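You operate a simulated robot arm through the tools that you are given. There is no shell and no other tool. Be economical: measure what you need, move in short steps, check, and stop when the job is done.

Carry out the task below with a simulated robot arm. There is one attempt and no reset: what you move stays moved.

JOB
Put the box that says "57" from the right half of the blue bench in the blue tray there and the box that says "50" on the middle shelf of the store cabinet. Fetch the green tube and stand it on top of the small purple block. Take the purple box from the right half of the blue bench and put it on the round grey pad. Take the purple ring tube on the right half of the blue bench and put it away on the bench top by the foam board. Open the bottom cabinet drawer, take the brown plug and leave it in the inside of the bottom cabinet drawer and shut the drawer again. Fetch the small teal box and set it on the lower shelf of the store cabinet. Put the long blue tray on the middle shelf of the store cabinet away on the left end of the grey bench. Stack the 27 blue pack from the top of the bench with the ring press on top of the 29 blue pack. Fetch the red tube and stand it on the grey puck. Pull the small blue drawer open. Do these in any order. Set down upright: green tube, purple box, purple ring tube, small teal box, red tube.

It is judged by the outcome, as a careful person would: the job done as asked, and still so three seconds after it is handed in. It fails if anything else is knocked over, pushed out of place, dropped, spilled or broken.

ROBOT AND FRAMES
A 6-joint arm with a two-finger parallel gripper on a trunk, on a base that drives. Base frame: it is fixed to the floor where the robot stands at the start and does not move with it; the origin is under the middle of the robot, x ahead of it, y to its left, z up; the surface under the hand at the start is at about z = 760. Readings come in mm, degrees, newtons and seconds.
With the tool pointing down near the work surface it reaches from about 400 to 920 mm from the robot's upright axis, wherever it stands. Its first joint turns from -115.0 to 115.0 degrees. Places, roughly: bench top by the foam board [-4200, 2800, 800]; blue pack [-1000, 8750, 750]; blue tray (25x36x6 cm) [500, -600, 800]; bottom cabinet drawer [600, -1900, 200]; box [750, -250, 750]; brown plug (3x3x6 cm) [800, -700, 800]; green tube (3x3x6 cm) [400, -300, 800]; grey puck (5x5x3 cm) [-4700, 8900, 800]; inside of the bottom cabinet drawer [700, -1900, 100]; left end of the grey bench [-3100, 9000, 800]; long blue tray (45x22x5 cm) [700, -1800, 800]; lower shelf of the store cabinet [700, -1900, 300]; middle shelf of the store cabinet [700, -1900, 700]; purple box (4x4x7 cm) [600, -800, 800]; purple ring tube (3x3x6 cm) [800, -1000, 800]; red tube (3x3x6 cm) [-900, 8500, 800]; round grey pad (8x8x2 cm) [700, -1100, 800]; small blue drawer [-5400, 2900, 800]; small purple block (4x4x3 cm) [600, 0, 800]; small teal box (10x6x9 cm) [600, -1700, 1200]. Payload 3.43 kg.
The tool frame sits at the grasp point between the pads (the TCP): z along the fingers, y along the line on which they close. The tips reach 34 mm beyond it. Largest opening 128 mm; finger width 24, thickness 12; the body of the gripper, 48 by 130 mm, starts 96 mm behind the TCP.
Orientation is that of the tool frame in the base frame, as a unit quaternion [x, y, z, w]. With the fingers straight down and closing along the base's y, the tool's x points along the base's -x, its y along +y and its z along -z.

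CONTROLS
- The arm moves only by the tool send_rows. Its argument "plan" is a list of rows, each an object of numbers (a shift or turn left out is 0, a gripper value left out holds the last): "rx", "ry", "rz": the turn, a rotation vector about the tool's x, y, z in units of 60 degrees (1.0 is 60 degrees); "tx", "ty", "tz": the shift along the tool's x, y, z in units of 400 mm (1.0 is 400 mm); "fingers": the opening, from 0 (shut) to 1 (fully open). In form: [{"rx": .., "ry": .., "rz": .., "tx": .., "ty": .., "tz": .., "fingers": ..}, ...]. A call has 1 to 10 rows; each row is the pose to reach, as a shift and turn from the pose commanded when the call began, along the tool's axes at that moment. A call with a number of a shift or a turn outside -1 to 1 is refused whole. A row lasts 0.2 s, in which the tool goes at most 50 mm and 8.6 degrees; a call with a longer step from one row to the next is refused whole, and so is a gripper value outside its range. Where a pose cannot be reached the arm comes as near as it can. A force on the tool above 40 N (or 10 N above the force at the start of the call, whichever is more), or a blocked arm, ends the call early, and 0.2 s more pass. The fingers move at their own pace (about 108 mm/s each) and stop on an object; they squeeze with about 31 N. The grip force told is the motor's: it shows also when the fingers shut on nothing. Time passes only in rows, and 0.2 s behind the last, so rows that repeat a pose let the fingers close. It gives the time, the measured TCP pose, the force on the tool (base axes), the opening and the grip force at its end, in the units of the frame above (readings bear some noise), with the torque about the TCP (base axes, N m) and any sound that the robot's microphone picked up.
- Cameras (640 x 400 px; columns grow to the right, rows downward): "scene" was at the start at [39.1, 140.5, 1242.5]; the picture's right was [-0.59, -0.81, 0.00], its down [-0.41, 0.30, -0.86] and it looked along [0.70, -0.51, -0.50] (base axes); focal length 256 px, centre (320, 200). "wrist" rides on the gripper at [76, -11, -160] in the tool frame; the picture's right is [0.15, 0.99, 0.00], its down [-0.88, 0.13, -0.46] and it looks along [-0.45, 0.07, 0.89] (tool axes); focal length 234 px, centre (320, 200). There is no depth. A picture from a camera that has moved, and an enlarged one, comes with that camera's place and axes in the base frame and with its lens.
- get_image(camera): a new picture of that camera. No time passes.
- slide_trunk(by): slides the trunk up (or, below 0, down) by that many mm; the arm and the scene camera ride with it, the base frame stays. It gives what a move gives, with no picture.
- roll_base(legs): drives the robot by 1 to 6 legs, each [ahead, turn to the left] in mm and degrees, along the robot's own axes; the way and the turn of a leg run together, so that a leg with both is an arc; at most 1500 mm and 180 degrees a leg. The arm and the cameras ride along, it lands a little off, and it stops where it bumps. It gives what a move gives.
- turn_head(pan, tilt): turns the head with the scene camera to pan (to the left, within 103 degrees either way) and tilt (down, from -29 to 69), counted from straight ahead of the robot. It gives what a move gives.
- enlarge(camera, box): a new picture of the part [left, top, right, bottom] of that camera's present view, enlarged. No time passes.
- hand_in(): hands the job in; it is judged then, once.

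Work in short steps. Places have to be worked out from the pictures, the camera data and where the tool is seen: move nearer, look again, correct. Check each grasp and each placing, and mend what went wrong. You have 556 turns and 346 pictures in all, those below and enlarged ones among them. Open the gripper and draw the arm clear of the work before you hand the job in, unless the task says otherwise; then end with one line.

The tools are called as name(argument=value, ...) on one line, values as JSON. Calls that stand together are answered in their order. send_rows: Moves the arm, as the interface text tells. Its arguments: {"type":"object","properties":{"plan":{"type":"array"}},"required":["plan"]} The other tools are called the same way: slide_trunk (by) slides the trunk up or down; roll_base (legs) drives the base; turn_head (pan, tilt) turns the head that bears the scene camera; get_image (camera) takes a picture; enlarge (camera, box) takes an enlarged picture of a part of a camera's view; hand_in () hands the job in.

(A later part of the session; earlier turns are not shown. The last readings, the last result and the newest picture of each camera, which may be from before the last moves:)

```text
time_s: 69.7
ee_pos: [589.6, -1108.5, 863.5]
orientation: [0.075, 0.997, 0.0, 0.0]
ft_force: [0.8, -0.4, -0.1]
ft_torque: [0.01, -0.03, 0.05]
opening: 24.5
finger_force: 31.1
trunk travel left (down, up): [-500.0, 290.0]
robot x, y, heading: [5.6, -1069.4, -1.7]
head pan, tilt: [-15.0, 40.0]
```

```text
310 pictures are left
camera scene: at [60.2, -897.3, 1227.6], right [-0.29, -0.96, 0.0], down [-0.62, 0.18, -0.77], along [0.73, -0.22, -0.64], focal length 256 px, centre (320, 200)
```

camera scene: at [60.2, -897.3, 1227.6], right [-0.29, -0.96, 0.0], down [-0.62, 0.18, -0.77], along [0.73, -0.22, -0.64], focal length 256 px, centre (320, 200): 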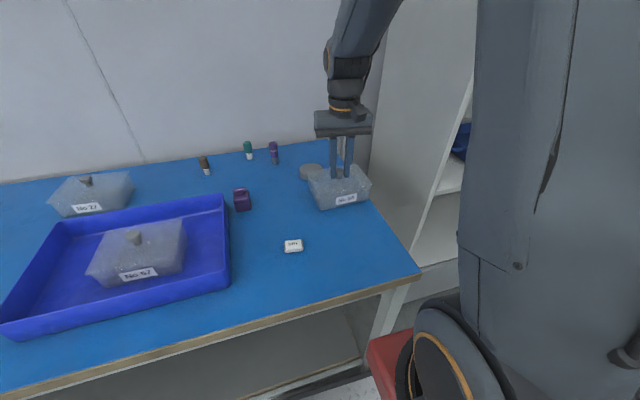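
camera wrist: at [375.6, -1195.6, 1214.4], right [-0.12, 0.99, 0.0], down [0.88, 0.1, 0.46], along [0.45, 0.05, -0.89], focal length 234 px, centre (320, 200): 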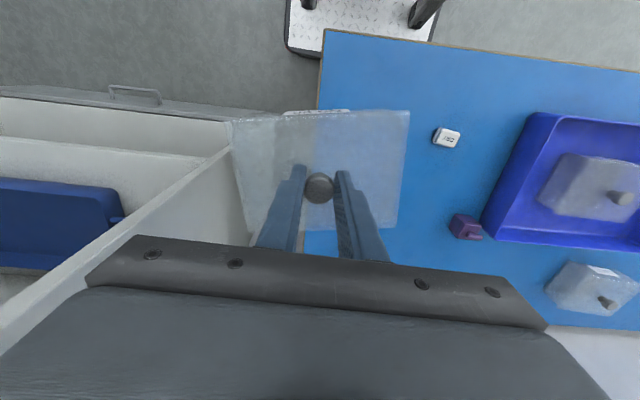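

Placing it down to contact, then release and rise.

send_rows(plan=[{"tz": 0.006}, {"tz": 0.012}, {"tz": 0.012, "fingers": 0.45}, {"tz": 0.012}, {"tz": -0.1}, {"tz": -0.21}, {"tz": -0.3}])

get_image(camera="wrist")

```text
time_s: 71.3
ee_pos: [591.0, -1108.2, 983.1]
orientation: [0.077, 0.997, 0.0, 0.0]
ft_force: [-0.6, -0.4, 0.4]
ft_torque: [0.0, 0.03, -0.03]
opening: 57.5
finger_force: 0.0
trunk travel left (down, up): [-500.0, 290.0]
robot x, y, heading: [4.4, -1065.3, -1.6]
head pan, tilt: [-15.0, 40.0]
```

```text
309 pictures are left
camera wrist: at [513.9, -1108.9, 1143.9], right [0.0, 1.0, 0.0], down [0.89, 0.0, 0.46], along [0.46, 0.0, -0.89], focal length 234 px, centre (320, 200)
```

wrist: 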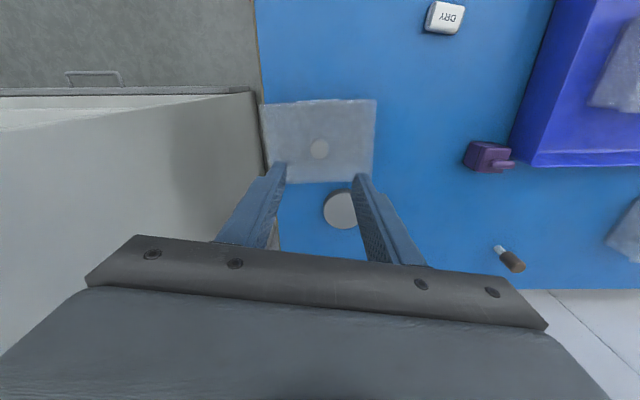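

Box 50 is parked. Now examine the purple box and the small tubes; moving above the purple box.

enlarge(camera="wrist", box=[440, 120, 560, 195])

enlarge(camera="scene", box=[180, 130, 340, 230])

```text
5.33 times, centred on (500, 158) of wrist
camera zoom: at [513.9, -1108.9, 1143.9], right [0.0, 1.0, 0.0], down [0.89, 0.0, 0.46], along [0.46, 0.0, -0.89], focal length 1249 px, centre (-640, 427)
```

zoom: 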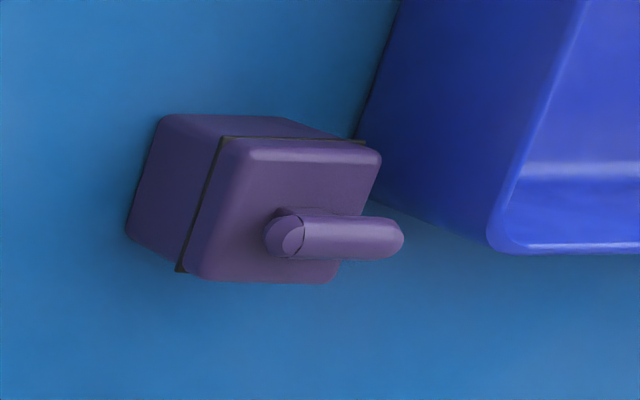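

```text
4.00 times, centred on (260, 180) of scene
camera zoom: at [60.5, -897.3, 1227.5], right [-0.29, -0.96, 0.0], down [-0.62, 0.18, -0.77], along [0.73, -0.22, -0.64], focal length 1024 px, centre (560, 280)
```

zoom: 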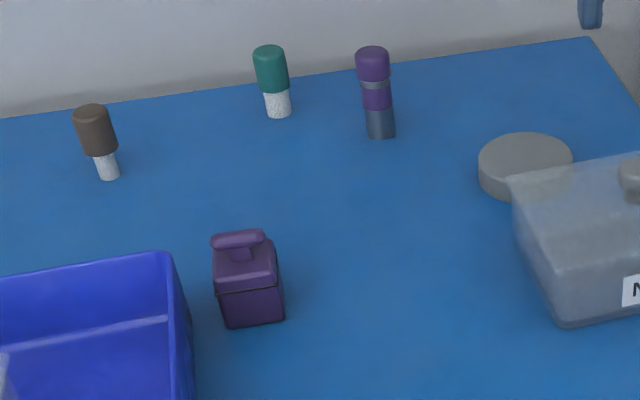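

The purple box has a lid with a T-handle; I'll grip its body across x (away from the tray). Moving over it while turning the hand 81°.

send_rows(plan="[{\"tx\": 0.003, \"ty\": 0.064, \"rz\": 0.135}, {\"tx\": 0.006, \"ty\": 0.128, \"rz\": 0.27}, {\"tx\": 0.009, \"ty\": 0.193, \"rz\": 0.405}, {\"tx\": 0.012, \"ty\": 0.257, \"rz\": 0.54}, {\"tx\": 0.016, \"ty\": 0.321, \"rz\": 0.675}, {\"tx\": 0.019, \"ty\": 0.385, \"rz\": 0.81}, {\"tx\": 0.022, \"ty\": 0.45, \"rz\": 0.94}], \"rz\": 0}]")

```text
refused: the rows could not be read
```

Fixing the malformed call.

send_rows(plan=[{"tx": 0.003, "ty": 0.064, "rz": 0.135}, {"tx": 0.006, "ty": 0.128, "rz": 0.27}, {"tx": 0.009, "ty": 0.193, "rz": 0.405}, {"tx": 0.012, "ty": 0.257, "rz": 0.54}, {"tx": 0.016, "ty": 0.321, "rz": 0.675}, {"tx": 0.019, "ty": 0.385, "rz": 0.81}, {"tx": 0.022, "ty": 0.45, "rz": 0.945}, {"tx": 0.025, "ty": 0.514, "rz": 1.0}, {"tx": 0.028, "ty": 0.578, "rz": 1.0}, {"tx": 0.0315, "ty": 0.643, "rz": 1.0}])

send_rows(plan=[{"rz": 0.12}, {"rz": 0.24}, {"rz": 0.35}])

get_image(camera="wrist")

```text
time_s: 73.5
ee_pos: [616.0, -852.5, 983.9]
orientation: [0.564, 0.826, 0.0, 0.0]
ft_force: [0.0, 0.0, 1.2]
ft_torque: [-0.01, -0.02, 0.02]
opening: 57.4
finger_force: 0.1
trunk travel left (down, up): [-500.0, 290.0]
robot x, y, heading: [8.1, -1065.2, -1.7]
head pan, tilt: [-15.0, 40.0]
```

```text
time_s: 74.3
ee_pos: [617.3, -853.9, 984.1]
orientation: [0.706, 0.708, 0.0, 0.001]
ft_force: [0.1, 0.6, 0.3]
ft_torque: [-0.01, -0.02, 0.02]
opening: 57.6
finger_force: 0.0
trunk travel left (down, up): [-500.0, 290.0]
robot x, y, heading: [8.4, -1069.1, -1.6]
head pan, tilt: [-15.0, 40.0]
```

```text
306 pictures are left
camera wrist: at [604.9, -777.0, 1144.4], right [0.99, 0.15, 0.0], down [0.13, -0.88, 0.46], along [0.07, -0.45, -0.89], focal length 234 px, centre (320, 200)
```

wrist: 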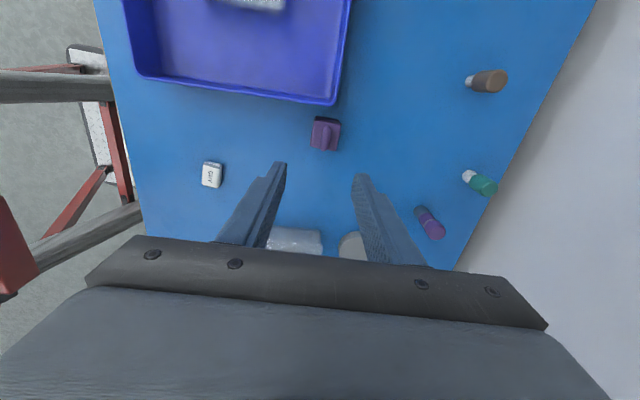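

enlarge(camera="wrist", box=[280, 90, 380, 170])

```text
5.00 times, centred on (330, 130) of wrist
camera zoom: at [604.9, -777.0, 1144.4], right [0.99, 0.15, 0.0], down [0.13, -0.88, 0.46], along [0.07, -0.45, -0.89], focal length 1171 px, centre (270, 550)
```

zoom: 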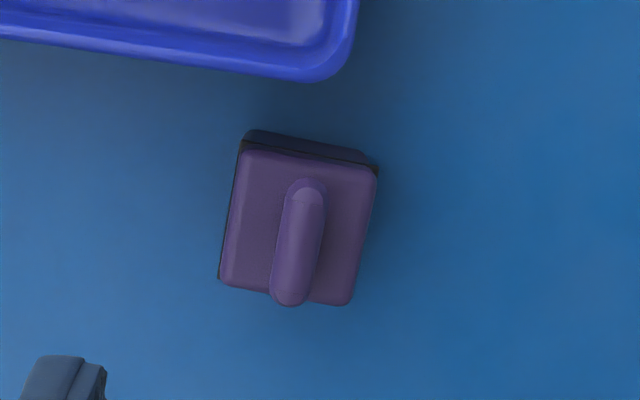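

Box centre (623,-843), aligned to axes. Descending and gripping its body.

send_rows(plan=[{"tx": 0.027, "ty": 0.014, "tz": 0.1, "fingers": 0.5}, {"tx": 0.027, "ty": 0.014, "tz": 0.2}, {"tx": 0.027, "ty": 0.014, "tz": 0.3}, {"tx": 0.027, "ty": 0.014, "tz": 0.4}, {"tx": 0.027, "ty": 0.014, "tz": 0.462}, {"tx": 0.027, "ty": 0.014, "tz": 0.462, "fingers": 0}, {"tx": 0.027, "ty": 0.014, "tz": 0.462}, {"tx": 0.027, "ty": 0.014, "tz": 0.462}, {"tx": 0.027, "ty": 0.014, "tz": 0.4}, {"tx": 0.027, "ty": 0.014, "tz": 0.3}])

enlarge(camera="scene", box=[180, 120, 340, 220])

```text
time_s: 76.5
ee_pos: [622.7, -842.7, 864.8]
orientation: [0.705, 0.709, 0.0, -0.001]
ft_force: [0.3, -0.8, -2.2]
ft_torque: [0.03, 0.03, 0.01]
opening: 39.4
finger_force: 31.5
trunk travel left (down, up): [-500.0, 290.0]
robot x, y, heading: [5.0, -1066.8, -1.6]
head pan, tilt: [-15.0, 40.0]
```

```text
4.00 times, centred on (260, 170) of scene
camera zoom: at [60.7, -897.1, 1227.5], right [-0.29, -0.96, 0.0], down [-0.62, 0.18, -0.77], along [0.73, -0.22, -0.64], focal length 1024 px, centre (560, 320)
```

zoom: 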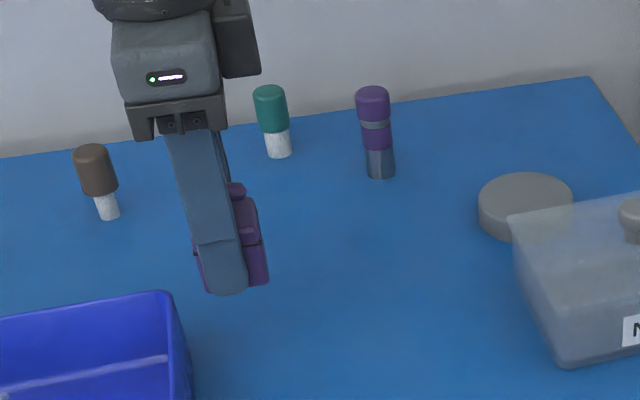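

Gripped (39.4 mm). Carrying past the pad to view it with the wrist camera.

send_rows(plan=[{"tz": -0.1}, {"tx": -0.11, "ty": 0.036, "tz": -0.1}, {"tx": -0.22, "ty": 0.072, "tz": -0.1}, {"tx": -0.33, "ty": 0.108, "tz": -0.1}, {"tx": -0.44, "ty": 0.145, "tz": -0.1}, {"tx": -0.55, "ty": 0.18, "tz": -0.1}, {"tx": -0.66, "ty": 0.215, "tz": -0.1}, {"tx": -0.74, "ty": 0.2475, "tz": -0.1}])

get_image(camera="wrist")

```text
time_s: 78.3
ee_pos: [723.7, -1138.4, 904.8]
orientation: [0.705, 0.709, 0.001, 0.001]
ft_force: [-0.1, 0.0, -1.4]
ft_torque: [-0.01, -0.02, 0.04]
opening: 39.6
finger_force: 31.1
trunk travel left (down, up): [-500.0, 290.0]
robot x, y, heading: [5.0, -1068.1, -1.3]
head pan, tilt: [-15.0, 40.0]
```

```text
303 pictures are left
camera wrist: at [710.5, -1062.2, 1064.6], right [0.99, 0.15, 0.0], down [0.14, -0.88, 0.46], along [0.07, -0.45, -0.89], focal length 234 px, centre (320, 200)
```

wrist: 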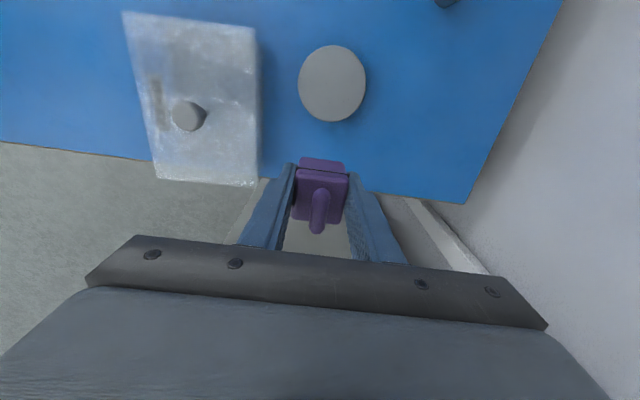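

Pad centre at (724.5,-1062). Moving over it and lowering.

send_rows(plan=[{"tx": 0.1}, {"tx": 0.19, "ty": 0.002}, {"tx": 0.19, "ty": 0.002, "tz": 0.1}, {"tx": 0.19, "ty": 0.002, "tz": 0.18}, {"tx": 0.19, "ty": 0.002, "tz": 0.195}, {"tx": 0.19, "ty": 0.002, "tz": 0.205}])

enlarge(camera="scene", box=[240, 110, 400, 210])

```text
time_s: 79.7
ee_pos: [722.9, -1062.3, 822.2]
orientation: [0.706, 0.709, 0.0, 0.0]
ft_force: [-0.6, 0.9, -1.1]
ft_torque: [0.0, 0.02, -0.01]
opening: 39.3
finger_force: 31.3
trunk travel left (down, up): [-500.0, 290.0]
robot x, y, heading: [5.7, -1070.8, -1.5]
head pan, tilt: [-15.0, 40.0]
```

```text
4.00 times, centred on (320, 160) of scene
camera zoom: at [60.3, -897.3, 1227.5], right [-0.29, -0.96, 0.0], down [-0.62, 0.18, -0.77], along [0.73, -0.22, -0.64], focal length 1024 px, centre (320, 360)
```

zoom: 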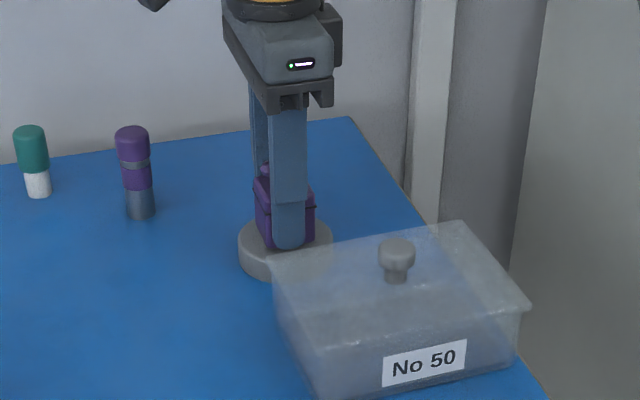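

Over the pad. Gentle touchdown, then a limited release and rise.

send_rows(plan=[{"tz": 0.005}, {"tz": 0.01}, {"tz": 0.015}])

```text
time_s: 80.5
ee_pos: [722.1, -1061.2, 818.7]
orientation: [0.705, 0.709, 0.001, 0.0]
ft_force: [-2.2, -0.7, 25.5]
ft_torque: [-0.08, 0.32, -0.01]
opening: 39.4
finger_force: 31.5
trunk travel left (down, up): [-500.0, 290.0]
robot x, y, heading: [8.9, -1068.8, -1.8]
head pan, tilt: [-15.0, 40.0]
```

send_rows(plan=[{"tz": -0.006}, {"tz": -0.006, "fingers": 0.46}, {"tz": -0.006}, {"tz": -0.1}, {"tz": -0.21}, {"tz": -0.3}])

enlarge(camera="scene", box=[240, 110, 400, 210])

```text
time_s: 81.9
ee_pos: [723.9, -1063.2, 936.1]
orientation: [0.705, 0.709, 0.0, -0.001]
ft_force: [1.1, 0.7, 0.1]
ft_torque: [0.0, 0.04, 0.01]
opening: 58.9
finger_force: 0.0
trunk travel left (down, up): [-500.0, 290.0]
robot x, y, heading: [9.5, -1065.0, -1.6]
head pan, tilt: [-15.0, 40.0]
```

```text
4.00 times, centred on (320, 160) of scene
camera zoom: at [60.6, -897.2, 1227.5], right [-0.29, -0.96, 0.0], down [-0.62, 0.18, -0.77], along [0.73, -0.22, -0.64], focal length 1024 px, centre (320, 360)
```

zoom: 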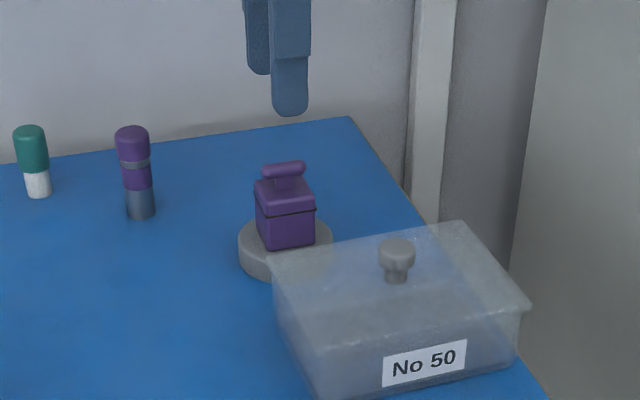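

Purple box is upright on the pad. Now turn the hand another 90° (camera then ends up on top when pitched forward) while backing toward box 50.

send_rows(plan=[{"rz": 0.14, "tz": -0.1}, {"rz": 0.28, "tz": -0.2}, {"rz": 0.42, "tz": -0.2}, {"rz": 0.56, "tz": -0.2}, {"rz": 0.7, "tz": -0.2}, {"rz": 0.84, "tz": -0.2}, {"rz": 0.98, "tz": -0.2}])

send_rows(plan=[{"rz": 0.13}, {"rz": 0.26}, {"rz": 0.39}, {"rz": 0.52}])

```text
time_s: 83.5
ee_pos: [723.0, -1061.5, 1015.7]
orientation: [0.963, 0.27, -0.001, 0.0]
ft_force: [-1.0, -0.1, -0.6]
ft_torque: [0.05, 0.01, -0.02]
opening: 58.6
finger_force: 0.1
trunk travel left (down, up): [-500.0, 290.0]
robot x, y, heading: [5.9, -1068.2, -1.6]
head pan, tilt: [-15.0, 40.0]
```

```text
time_s: 84.5
ee_pos: [722.7, -1062.4, 1016.0]
orientation: [0.997, 0.071, 0.0, 0.0]
ft_force: [0.0, 1.1, 0.5]
ft_torque: [-0.01, 0.01, -0.02]
opening: 58.9
finger_force: 0.0
out of reach, approached as far as the arm can: row 4
trunk travel left (down, up): [-500.0, 290.0]
robot x, y, heading: [5.6, -1067.0, -1.7]
head pan, tilt: [-15.0, 40.0]
```

Wrist limit is 8° short, acceptable. Now move back over box 50 while pitching the tool 45° forward.

send_rows(plan=[{"tx": -0.08, "ty": 0.007, "tz": 0.02, "ry": 0.125}, {"tx": -0.16, "ty": 0.014, "tz": 0.04, "ry": 0.25}, {"tx": -0.24, "ty": 0.021, "tz": 0.06, "ry": 0.375}, {"tx": -0.32, "ty": 0.028, "tz": 0.08, "ry": 0.5}, {"tx": -0.4, "ty": 0.035, "tz": 0.11, "ry": 0.625}, {"tx": -0.4685, "ty": 0.04, "tz": 0.14, "ry": 0.75}])

get_image(camera="wrist")

get_image(camera="scene")

```text
time_s: 85.9
ee_pos: [539.9, -1106.0, 959.7]
orientation: [0.922, 0.068, 0.379, -0.027]
ft_force: [0.0, 0.0, -0.3]
ft_torque: [0.0, 0.06, -0.01]
opening: 59.0
finger_force: 0.1
trunk travel left (down, up): [-500.0, 290.0]
robot x, y, heading: [7.4, -1068.2, -1.8]
head pan, tilt: [-15.0, 40.0]
```

```text
300 pictures are left
camera wrist: at [479.2, -1102.1, 1126.9], right [0.24, -0.96, 0.11], down [-0.92, -0.27, -0.3], along [0.31, -0.03, -0.95], focal length 234 px, centre (320, 200)
```

wrist: 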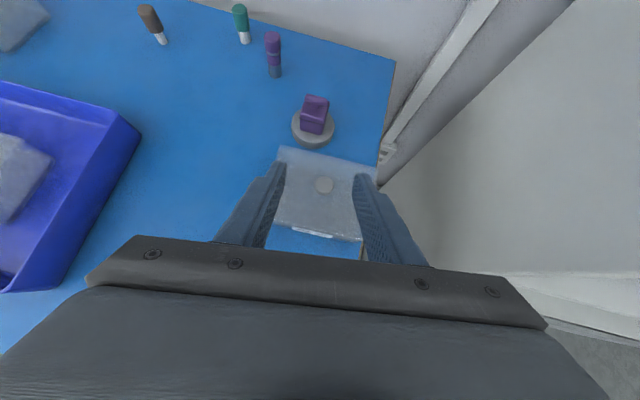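

```text
299 pictures are left
camera scene: at [60.6, -897.3, 1227.5], right [-0.29, -0.96, 0.0], down [-0.62, 0.18, -0.77], along [0.73, -0.22, -0.64], focal length 256 px, centre (320, 200)
```

scene: 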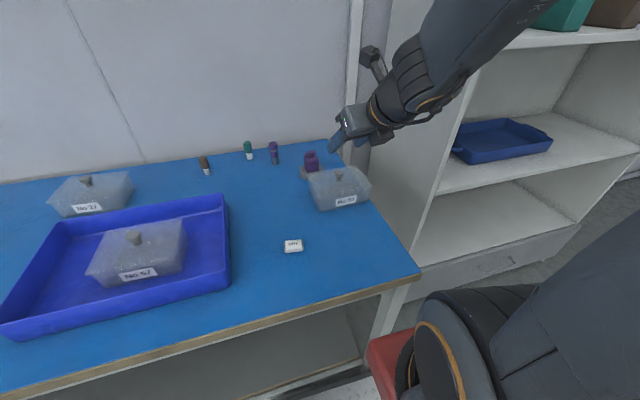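

Pitch works. Approaching the knob so the tips straddle it just above the lid, then grip.

send_rows(plan=[{"tx": -0.05, "ty": 0.01, "tz": 0.09}, {"tx": -0.09, "ty": 0.02, "tz": 0.18}, {"tx": -0.1245, "ty": 0.0244, "tz": 0.23}, {"tx": -0.1245, "ty": 0.0244, "tz": 0.244}])

enlarge(camera="scene", box=[280, 120, 400, 220])

enlarge(camera="wrist", box=[240, 130, 400, 230])

```text
time_s: 86.9
ee_pos: [576.8, -1109.7, 856.7]
orientation: [0.922, 0.066, 0.381, -0.027]
ft_force: [0.2, 0.9, 0.2]
ft_torque: [0.03, 0.0, -0.04]
opening: 58.6
finger_force: 0.1
trunk travel left (down, up): [-500.0, 290.0]
robot x, y, heading: [6.1, -1066.8, -1.7]
head pan, tilt: [-15.0, 40.0]
```

```text
4.00 times, centred on (340, 170) of scene
camera zoom: at [60.1, -897.3, 1227.6], right [-0.29, -0.96, 0.0], down [-0.62, 0.18, -0.77], along [0.73, -0.22, -0.64], focal length 1024 px, centre (240, 320)
```

zoom: 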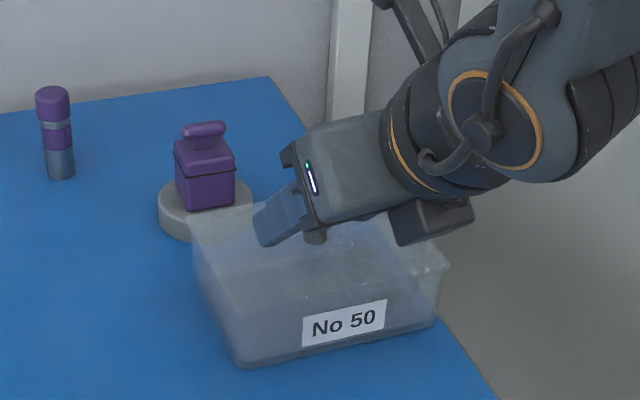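

```text
4.00 times, centred on (320, 180) of wrist
camera zoom: at [514.6, -1107.3, 1023.1], right [0.24, -0.96, 0.1], down [-0.92, -0.26, -0.3], along [0.32, -0.02, -0.95], focal length 937 px, centre (320, 280)
```

zoom: 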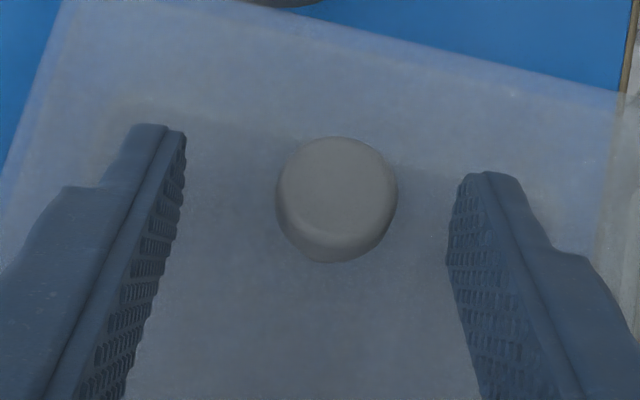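

Knob lies well between the tips. Closing and test lifting.

send_rows(plan=[{"fingers": 0}, {"fingers": 0}, {"fingers": 0}, {"tx": -0.0, "tz": 0.0}, {"tx": 0.035, "tz": -0.035}, {"tx": 0.09, "tz": -0.09}])

enlarge(camera="scene", box=[280, 110, 400, 210])

```text
time_s: 88.3
ee_pos: [575.3, -1110.1, 906.8]
orientation: [0.922, 0.065, 0.381, -0.027]
ft_force: [0.1, 0.0, -2.0]
ft_torque: [0.03, 0.02, 0.01]
opening: 24.3
finger_force: 30.8
trunk travel left (down, up): [-500.0, 290.0]
robot x, y, heading: [6.8, -1065.5, -1.5]
head pan, tilt: [-15.0, 40.0]
```

```text
4.00 times, centred on (340, 160) of scene
camera zoom: at [60.6, -897.3, 1227.5], right [-0.29, -0.96, 0.0], down [-0.62, 0.18, -0.77], along [0.73, -0.22, -0.64], focal length 1024 px, centre (240, 360)
```

zoom: 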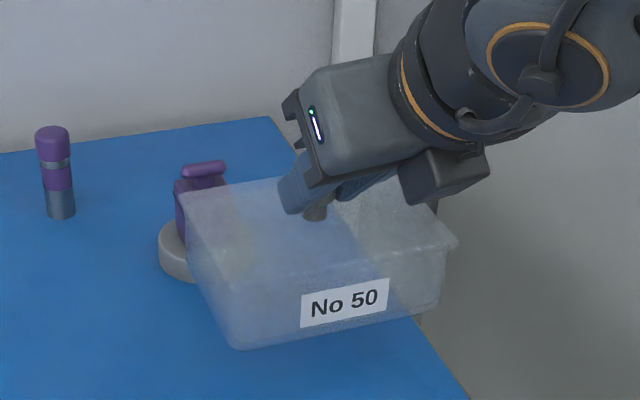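

Lifted level. Retracting and driving to the cabinet.

send_rows(plan=[{"tx": 0.07, "tz": -0.07}, {"tx": 0.14, "tz": -0.14}, {"tx": 0.2, "tz": -0.2}, {"tx": 0.12, "ty": -0.015, "tz": -0.28}, {"tx": 0.05, "ty": -0.03, "tz": -0.35}, {"tx": -0.015, "ty": -0.044, "tz": -0.41}])

roll_base(legs=[[-250, 0], [0, -88.5], [980, 0], [0, 90]])

turn_head(pan=0, tilt=28)

get_image(camera="scene")

```text
time_s: 89.7
ee_pos: [511.2, -1129.0, 988.2]
orientation: [0.922, 0.066, 0.381, -0.028]
ft_force: [-0.6, -0.2, -1.5]
ft_torque: [-0.02, 0.01, 0.01]
opening: 24.7
finger_force: 30.9
out of reach, approached as far as the arm can: row 4, 5, 6
trunk travel left (down, up): [-500.0, 290.0]
robot x, y, heading: [7.6, -1068.1, -1.6]
head pan, tilt: [-15.0, 40.0]
```

```text
time_s: 103.8
ee_pos: [264.8, -2076.9, 988.2]
orientation: [0.92, 0.083, 0.381, -0.035]
ft_force: [0.8, -0.6, -1.2]
ft_torque: [0.0, 0.03, -0.01]
opening: 24.4
finger_force: 30.8
trunk travel left (down, up): [-500.0, 290.0]
robot x, y, heading: [-238.8, -2034.1, 0.6]
head pan, tilt: [-15.0, 40.0]
```

```text
time_s: 104.5
ee_pos: [262.6, -2077.2, 987.6]
orientation: [0.921, 0.083, 0.38, -0.034]
ft_force: [0.6, 0.0, -1.1]
ft_torque: [-0.02, 0.02, -0.04]
opening: 24.3
finger_force: 30.9
trunk travel left (down, up): [-500.0, 290.0]
robot x, y, heading: [-242.8, -2034.2, 0.5]
head pan, tilt: [0.0, 28.0]
```

```text
295 pictures are left
camera scene: at [-186.0, -1840.6, 1246.0], right [0.01, -1.0, 0.0], down [-0.47, 0.0, -0.88], along [0.88, 0.01, -0.47], focal length 256 px, centre (320, 200)
```

scene: 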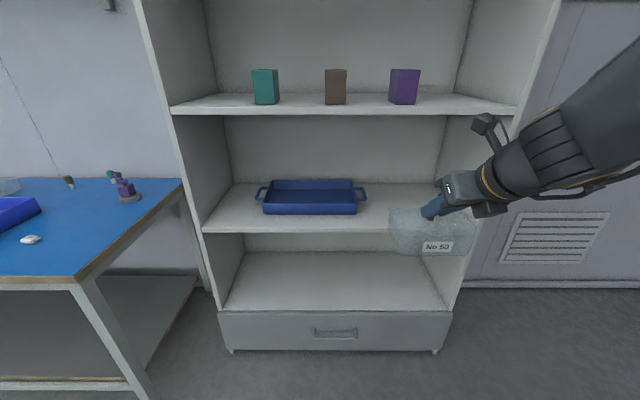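

Checking the middle shelf edge height and free space right of the tray.

enlarge(camera="scene", box=[190, 170, 350, 270])

get_image(camera="wrist")

```text
4.00 times, centred on (270, 220) of scene
camera zoom: at [-186.0, -1840.6, 1246.0], right [0.01, -1.0, 0.0], down [-0.47, 0.0, -0.88], along [0.88, 0.01, -0.47], focal length 1024 px, centre (520, 120)
```

zoom: 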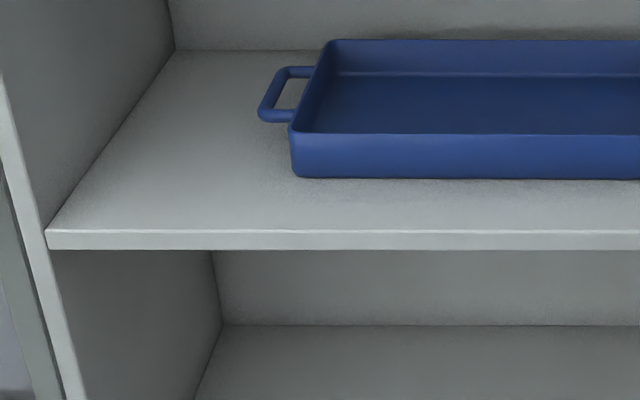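

```text
293 pictures are left
camera wrist: at [203.3, -2077.2, 1154.5], right [0.28, -0.95, 0.1], down [-0.91, -0.3, -0.3], along [0.32, -0.01, -0.95], focal length 234 px, centre (320, 200)
```

wrist: 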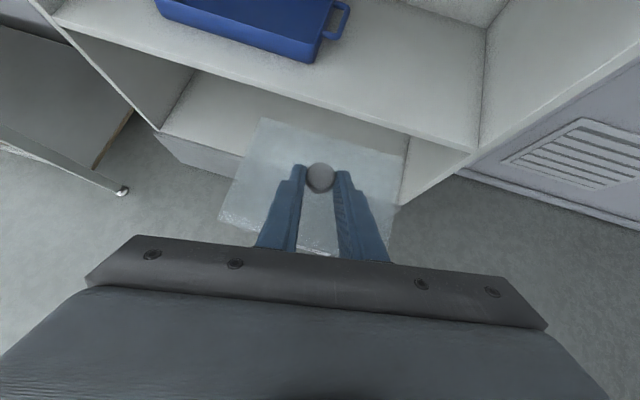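

Shelf top z≈725; free span y -2015 to -2370. Rolling forward, then lowering and inserting the box at (690,-2190).

roll_base(legs=[[180, -0.6]])

```text
time_s: 106.1
ee_pos: [445.2, -2082.4, 987.5]
orientation: [0.921, 0.079, 0.38, -0.033]
ft_force: [0.1, -0.8, -2.2]
ft_torque: [0.03, 0.01, -0.02]
opening: 24.5
finger_force: 30.9
trunk travel left (down, up): [-500.0, 290.0]
robot x, y, heading: [-59.0, -2035.8, -0.1]
head pan, tilt: [0.0, 28.0]
```

send_rows(plan=[{"tx": -0.07, "ty": 0.067, "tz": 0.053}, {"tx": -0.14, "ty": 0.133, "tz": 0.106}, {"tx": -0.21, "ty": 0.2, "tz": 0.16}, {"tx": -0.275, "ty": 0.266, "tz": 0.211}])

get_image(camera="scene")

get_image(camera="wrist")

```text
time_s: 107.1
ee_pos: [448.0, -2191.0, 850.7]
orientation: [0.921, 0.077, 0.38, -0.032]
ft_force: [-0.1, 0.6, -1.1]
ft_torque: [-0.07, 0.01, -0.04]
opening: 24.6
finger_force: 31.1
out of reach, approached as far as the arm can: row 1, 2, 3, 4
trunk travel left (down, up): [-500.0, 290.0]
robot x, y, heading: [-57.7, -2035.2, 0.1]
head pan, tilt: [0.0, 28.0]
```

```text
292 pictures are left
camera scene: at [-2.5, -1840.2, 1246.0], right [0.0, -1.0, 0.0], down [-0.47, 0.0, -0.88], along [0.88, 0.0, -0.47], focal length 256 px, centre (320, 200)
```

scene: 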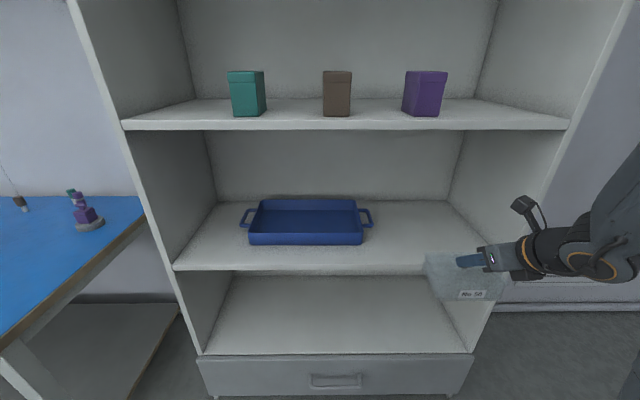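

```text
291 pictures are left
camera wrist: at [387.2, -2190.8, 1017.6], right [0.27, -0.96, 0.1], down [-0.91, -0.29, -0.3], along [0.31, -0.01, -0.95], focal length 234 px, centre (320, 200)
```

wrist: 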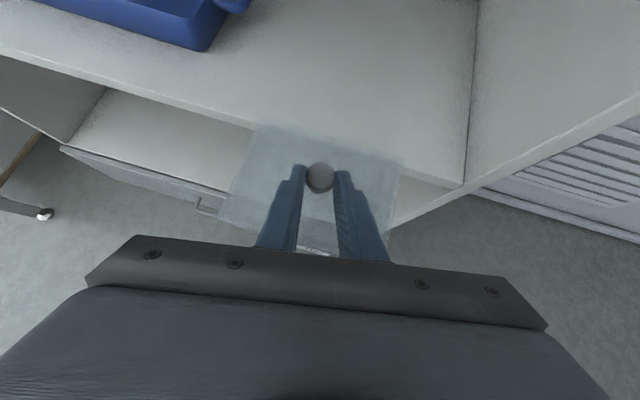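

Clear on both sides and above the shelf. Inserting.

send_rows(plan=[{"tx": 0.066, "ty": 0.017, "tz": 0.066}, {"tx": 0.133, "ty": 0.034, "tz": 0.132}, {"tx": 0.2, "ty": 0.051, "tz": 0.198}, {"tx": 0.266, "ty": 0.068, "tz": 0.264}, {"tx": 0.333, "ty": 0.085, "tz": 0.33}, {"tx": 0.396, "ty": 0.101, "tz": 0.393}])

get_image(camera="scene")

get_image(camera="wrist")

```text
time_s: 108.5
ee_pos: [676.2, -2194.0, 851.3]
orientation: [0.921, 0.078, 0.38, -0.033]
ft_force: [0.4, 0.3, -0.7]
ft_torque: [-0.03, 0.01, 0.01]
opening: 23.9
finger_force: 31.4
trunk travel left (down, up): [-500.0, 290.0]
robot x, y, heading: [-63.8, -2033.7, -0.3]
head pan, tilt: [0.0, 28.0]
```

```text
290 pictures are left
camera scene: at [-2.4, -1840.6, 1246.1], right [0.0, -1.0, 0.0], down [-0.47, 0.0, -0.88], along [0.88, 0.0, -0.47], focal length 256 px, centre (320, 200)
```

scene: 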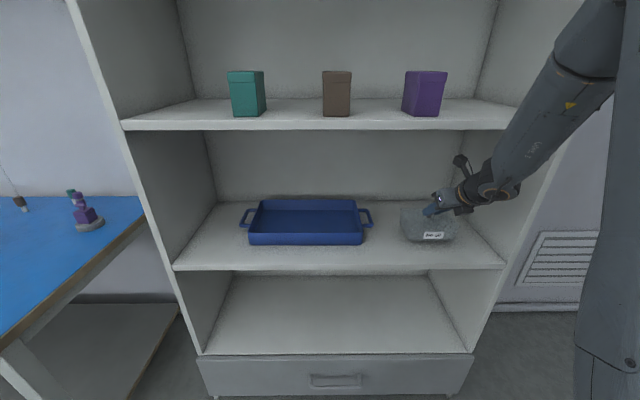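

```text
289 pictures are left
camera wrist: at [615.2, -2193.1, 1017.7], right [0.27, -0.96, 0.1], down [-0.91, -0.29, -0.3], along [0.32, -0.01, -0.95], focal length 234 px, centre (320, 200)
```

wrist: 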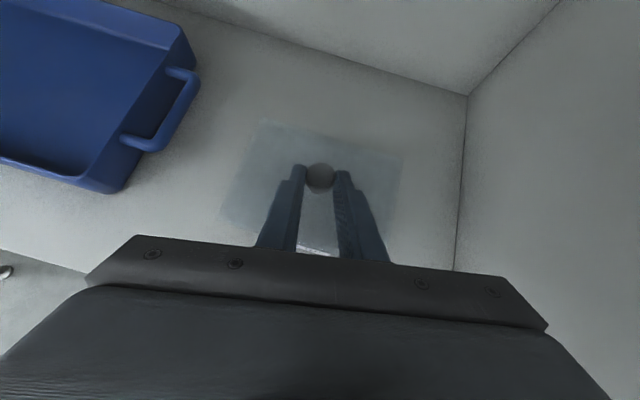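

Well positioned between tray and wall. Lowering until contact.

send_rows(plan=[{"tx": -0.025, "tz": 0.025}, {"tx": -0.04, "tz": 0.04}, {"tx": -0.045, "tz": 0.045}, {"tx": -0.05, "tz": 0.05}, {"tx": -0.055, "tz": 0.055}, {"tx": -0.06, "tz": 0.06}])

```text
time_s: 109.1
ee_pos: [679.9, -2194.8, 835.2]
orientation: [0.918, 0.08, 0.387, -0.032]
ft_force: [2.6, -0.9, 10.2]
ft_torque: [0.02, -0.2, 0.0]
opening: 24.2
finger_force: 31.0
trunk travel left (down, up): [-500.0, 290.0]
robot x, y, heading: [-61.9, -2034.5, -0.2]
head pan, tilt: [0.0, 28.0]
stopped in row 3: the force on the tool passed its limit at 41 N (the readings are from after the stop); the commanded pose is now the measured one
```

enlarge(camera="scene", box=[380, 160, 500, 260])

```text
4.00 times, centred on (440, 210) of scene
camera zoom: at [-2.5, -1840.6, 1246.0], right [0.0, -1.0, 0.0], down [-0.47, 0.0, -0.88], along [0.88, 0.0, -0.47], focal length 1024 px, centre (-160, 160)
```

zoom: 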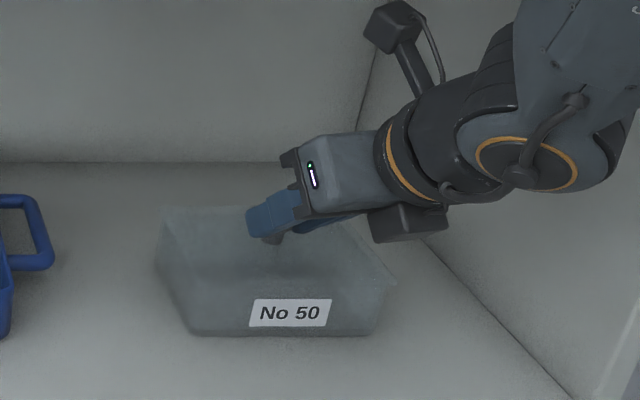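

Contact seems made; confirm with tiny steps before releasing.

send_rows(plan=[{"tx": -0.003, "tz": 0.003}, {"tx": -0.006, "tz": 0.006}])

```text
time_s: 109.9
ee_pos: [682.2, -2193.7, 836.7]
orientation: [0.917, 0.08, 0.389, -0.033]
ft_force: [2.7, 0.4, 7.7]
ft_torque: [-0.01, -0.03, 0.01]
opening: 24.4
finger_force: 31.3
trunk travel left (down, up): [-500.0, 290.0]
robot x, y, heading: [-58.8, -2032.6, -0.0]
head pan, tilt: [0.0, 28.0]
stopped in row 2: the force on the tool passed its limit at 41 N (the readings are from after the stop); the commanded pose is now the measured one
```

On the shelf. Releasing and retreating along the tool axis.

send_rows(plan=[{"fingers": 0.45}, {"fingers": 0.45}, {"fingers": 0.45}, {"tz": -0.06}, {"tz": -0.15}, {"tz": -0.25}, {"tz": -0.35}, {"tz": -0.45}])

enlarge(camera="scene", box=[380, 160, 500, 260])

```text
time_s: 111.7
ee_pos: [553.2, -2216.9, 958.7]
orientation: [0.918, 0.08, 0.388, -0.033]
ft_force: [1.1, -0.7, -0.9]
ft_torque: [0.03, -0.01, -0.03]
opening: 57.9
finger_force: 0.0
trunk travel left (down, up): [-500.0, 290.0]
robot x, y, heading: [-58.9, -2037.8, -0.2]
head pan, tilt: [0.0, 28.0]
```

```text
4.00 times, centred on (440, 210) of scene
camera zoom: at [-1.8, -1840.8, 1246.1], right [0.0, -1.0, 0.0], down [-0.47, 0.0, -0.88], along [0.88, 0.0, -0.47], focal length 1024 px, centre (-160, 160)
```

zoom: 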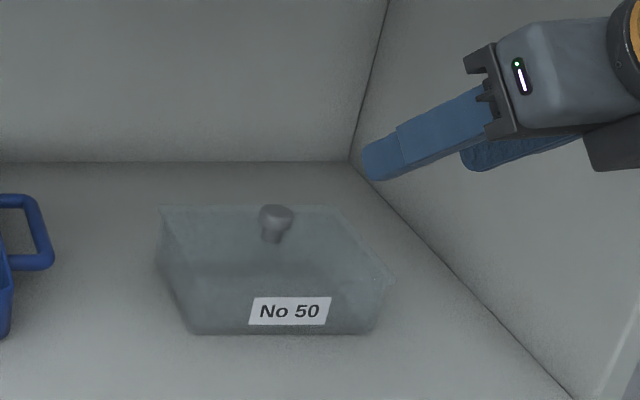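

Box 50 is placed. Next the teal box on the upper shelf. Reposition the base in front of it and unwind the wrist.

roll_base(legs=[[-250, 0], [0, 90], [390, 0], [0, -90]])

send_rows(plan=[{"rz": -0.14}, {"rz": -0.28}, {"rz": -0.42}, {"rz": -0.56}, {"rz": -0.7}, {"rz": -0.84}, {"rz": -0.98}])

send_rows(plan=[{"rz": -0.14}, {"rz": -0.28}, {"rz": -0.42}, {"rz": -0.56}, {"rz": -0.7}, {"rz": -0.84}, {"rz": -0.98}])

```text
time_s: 123.2
ee_pos: [304.8, -1850.8, 958.8]
orientation: [0.919, 0.062, 0.389, -0.025]
ft_force: [-0.2, 0.2, 0.7]
ft_torque: [0.01, 0.02, 0.0]
opening: 57.6
finger_force: 0.0
trunk travel left (down, up): [-500.0, 290.0]
robot x, y, heading: [-303.9, -1646.6, -2.4]
head pan, tilt: [0.0, 28.0]
```

```text
time_s: 124.8
ee_pos: [304.0, -1850.6, 959.5]
orientation: [0.769, 0.507, 0.351, 0.169]
ft_force: [1.0, -0.6, 0.1]
ft_torque: [-0.01, -0.03, 0.0]
opening: 57.7
finger_force: 0.1
trunk travel left (down, up): [-500.0, 290.0]
robot x, y, heading: [-299.1, -1644.1, -2.4]
head pan, tilt: [0.0, 28.0]
```

```text
time_s: 126.4
ee_pos: [304.7, -1850.3, 959.2]
orientation: [0.422, 0.819, 0.222, 0.319]
ft_force: [-0.1, -0.3, 0.4]
ft_torque: [0.0, 0.0, 0.0]
opening: 57.8
finger_force: 0.0
trunk travel left (down, up): [-500.0, 290.0]
robot x, y, heading: [-305.4, -1645.5, -2.4]
head pan, tilt: [0.0, 28.0]
```

Rotating into a horizontal, forward-pointing tool and recentring, then raising the trunk.

send_rows(plan=[{"tx": 0.047, "ty": 0.031, "tz": 0.005, "rx": -0.032, "ry": -0.08, "rz": -0.103}, {"tx": 0.095, "ty": 0.062, "tz": 0.011, "rx": -0.064, "ry": -0.16, "rz": -0.207}, {"tx": 0.142, "ty": 0.093, "tz": 0.016, "rx": -0.096, "ry": -0.241, "rz": -0.31}, {"tx": 0.19, "ty": 0.124, "tz": 0.021, "rx": -0.128, "ry": -0.321, "rz": -0.413}, {"tx": 0.237, "ty": 0.155, "tz": 0.027, "rx": -0.16, "ry": -0.401, "rz": -0.517}, {"tx": 0.285, "ty": 0.186, "tz": 0.032, "rx": -0.193, "ry": -0.481, "rz": -0.62}, {"tx": 0.332, "ty": 0.217, "tz": 0.037, "rx": -0.225, "ry": -0.562, "rz": -0.723}, {"tx": 0.38, "ty": 0.248, "tz": 0.043, "rx": -0.257, "ry": -0.642, "rz": -0.827}, {"tx": 0.427, "ty": 0.279, "tz": 0.048, "rx": -0.289, "ry": -0.722, "rz": -0.93}])

slide_trunk(by=225)

get_image(camera="scene")

get_image(camera="wrist")

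```text
time_s: 128.4
ee_pos: [339.9, -1708.3, 981.5]
orientation: [0.003, 0.712, 0.034, 0.701]
ft_force: [0.4, -0.8, -0.4]
ft_torque: [-0.01, -0.03, 0.03]
opening: 57.8
finger_force: 0.0
out of reach, approached as far as the arm can: row 5, 6, 7, 8, 9
trunk travel left (down, up): [-500.0, 290.0]
robot x, y, heading: [-296.6, -1646.7, -2.2]
head pan, tilt: [0.0, 28.0]
```

```text
time_s: 130.8
ee_pos: [326.8, -1710.0, 1207.6]
orientation: [-0.001, 0.712, 0.036, 0.701]
ft_force: [-0.1, 0.2, 0.9]
ft_torque: [0.01, 0.01, -0.01]
opening: 57.3
finger_force: 0.1
trunk travel left (down, up): [-725.0, 65.0]
robot x, y, heading: [-300.8, -1644.4, -2.2]
head pan, tilt: [0.0, 28.0]
```

```text
286 pictures are left
camera scene: at [-298.7, -1451.5, 1471.0], right [-0.04, -1.0, 0.0], down [-0.47, 0.02, -0.88], along [0.88, -0.04, -0.47], focal length 256 px, centre (320, 200)
```

scene: 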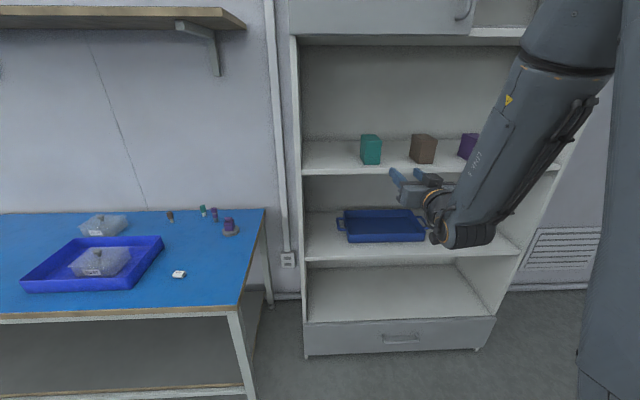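

```text
285 pictures are left
camera wrist: at [166.0, -1725.6, 1133.6], right [-0.05, 0.99, -0.1], down [-0.45, 0.06, 0.89], along [0.89, 0.09, 0.44], focal length 234 px, centre (320, 200)
```

wrist: 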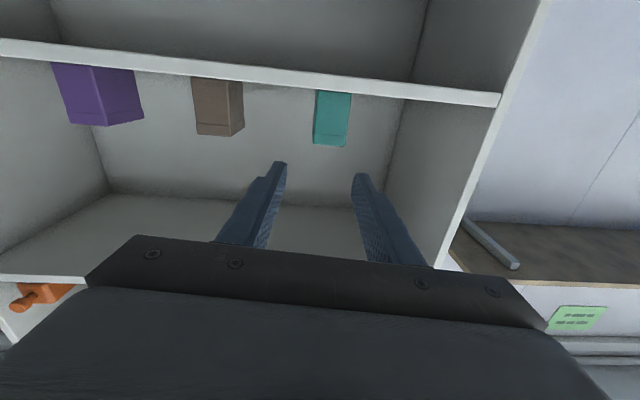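

Zooming on the teal box to place it precisely.

enlarge(camera="scene", box=[290, 120, 410, 200])

enlarge(camera="wrist", box=[280, 60, 400, 160])

```text
5.00 times, centred on (350, 160) of scene
camera zoom: at [-298.7, -1451.5, 1471.0], right [-0.04, -1.0, 0.0], down [-0.47, 0.02, -0.88], along [0.88, -0.04, -0.47], focal length 1280 px, centre (170, 400)
```

zoom: 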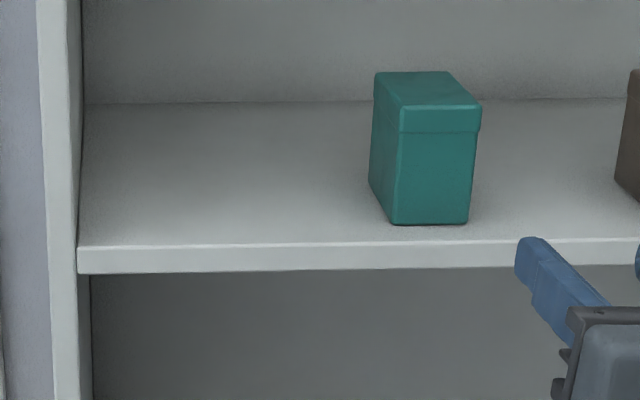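

```text
4.00 times, centred on (340, 110) of wrist
camera zoom: at [166.0, -1725.6, 1133.6], right [-0.05, 0.99, -0.1], down [-0.45, 0.06, 0.89], along [0.89, 0.09, 0.44], focal length 937 px, centre (240, 560)
```

zoom: 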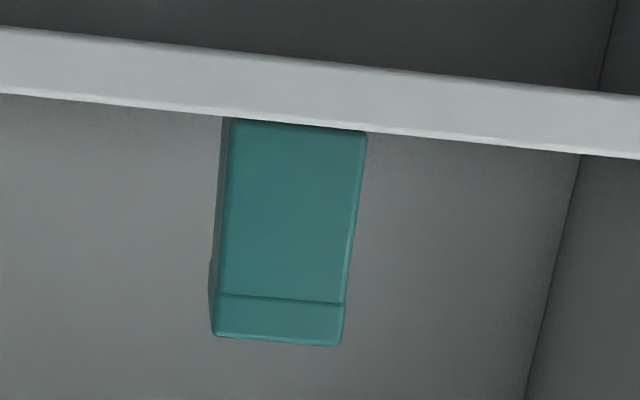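

Teal box: x 621–721, y −1657…−1715, shelf at z 1130. Roll forward 200, then straighten and align.

roll_base(legs=[[190, 2.2]])

```text
time_s: 132.3
ee_pos: [521.7, -1691.0, 1207.6]
orientation: [-0.013, 0.712, 0.049, 0.7]
ft_force: [0.1, 0.9, -0.2]
ft_torque: [-0.03, 0.0, -0.02]
opening: 57.4
finger_force: 0.0
trunk travel left (down, up): [-725.0, 65.0]
robot x, y, heading: [-107.7, -1648.5, -0.3]
head pan, tilt: [0.0, 28.0]
```

send_rows(plan=[{"tx": 0.04, "ty": 0.003, "tz": 0.011, "rx": 0.042, "ry": -0.008, "rz": -0.024, "fingers": 0.75}, {"tx": 0.0815, "ty": 0.0065, "tz": 0.022, "rx": 0.084, "ry": -0.016, "rz": -0.0485}, {"tx": 0.0815, "ty": 0.0065, "tz": 0.022, "rx": 0.084, "ry": -0.016, "rz": -0.0485}])

get_image(camera="scene")

get_image(camera="wrist")

```text
time_s: 133.1
ee_pos: [530.9, -1728.4, 1191.6]
orientation: [0.002, 0.711, 0.027, 0.703]
ft_force: [-0.1, -0.9, -1.0]
ft_torque: [0.02, 0.01, 0.02]
opening: 95.9
finger_force: 0.0
out of reach, approached as far as the arm can: row 1, 2, 3
trunk travel left (down, up): [-725.0, 65.0]
robot x, y, heading: [-111.1, -1647.3, 0.0]
head pan, tilt: [0.0, 28.0]
```

```text
282 pictures are left
camera scene: at [-113.3, -1456.1, 1471.1], right [0.0, -1.0, 0.0], down [-0.47, 0.0, -0.88], along [0.88, 0.0, -0.47], focal length 256 px, centre (320, 200)
```

scene: 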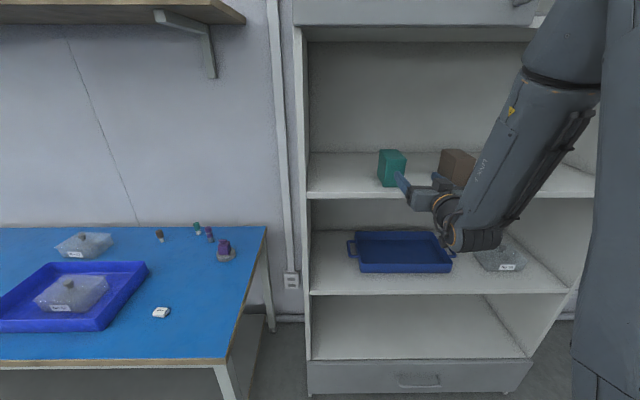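

```text
281 pictures are left
camera wrist: at [370.1, -1742.1, 1117.6], right [-0.04, 0.99, -0.11], down [-0.45, 0.08, 0.89], along [0.89, 0.08, 0.44], focal length 234 px, centre (320, 200)
```

wrist: 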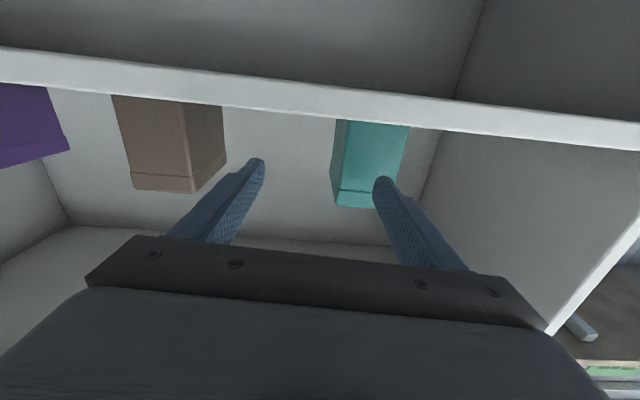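

The arm is folded too close; back the base up 150 and extend the arm instead.

roll_base(legs=[[-150, 0]])

send_rows(plan=[{"tx": 0.01, "ty": 0.022, "tz": 0.094, "rx": 0.01, "ry": -0.003, "rz": -0.01}, {"tx": 0.02, "ty": 0.045, "tz": 0.188, "rx": 0.02, "ry": -0.006, "rz": -0.02}, {"tx": 0.03, "ty": 0.068, "tz": 0.282, "rx": 0.03, "ry": -0.009, "rz": -0.03}, {"tx": 0.041, "ty": 0.09, "tz": 0.377, "rx": 0.034, "ry": -0.011, "rz": -0.039}])

get_image(camera="wrist")

```text
time_s: 134.5
ee_pos: [380.3, -1726.3, 1191.3]
orientation: [0.002, 0.711, 0.027, 0.702]
ft_force: [0.6, 0.7, 0.8]
ft_torque: [0.02, 0.01, -0.01]
opening: 96.2
finger_force: 0.1
trunk travel left (down, up): [-725.0, 65.0]
robot x, y, heading: [-260.5, -1647.0, -0.3]
head pan, tilt: [0.0, 28.0]
```

```text
time_s: 135.5
ee_pos: [525.1, -1730.4, 1179.2]
orientation: [-0.024, 0.709, 0.018, 0.705]
ft_force: [-1.0, 0.4, 0.6]
ft_torque: [-0.04, 0.06, -0.01]
opening: 95.9
finger_force: 0.1
out of reach, approached as far as the arm can: row 1, 2, 3, 4
trunk travel left (down, up): [-725.0, 65.0]
robot x, y, heading: [-257.2, -1647.6, -0.3]
head pan, tilt: [0.0, 28.0]
```

```text
280 pictures are left
camera wrist: at [366.7, -1752.0, 1105.7], right [-0.06, 0.99, -0.16], down [-0.46, 0.11, 0.88], along [0.89, 0.12, 0.44], focal length 234 px, centre (320, 200)
```

wrist: 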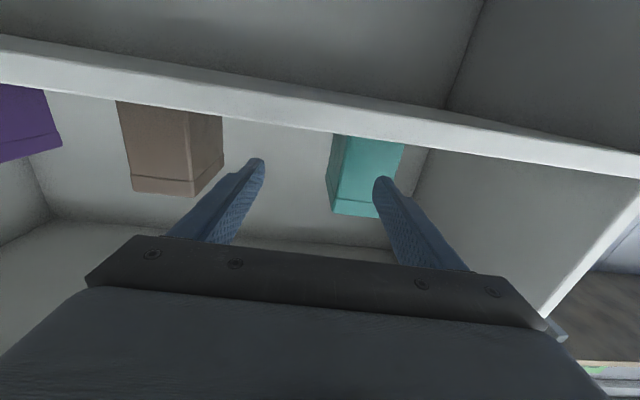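

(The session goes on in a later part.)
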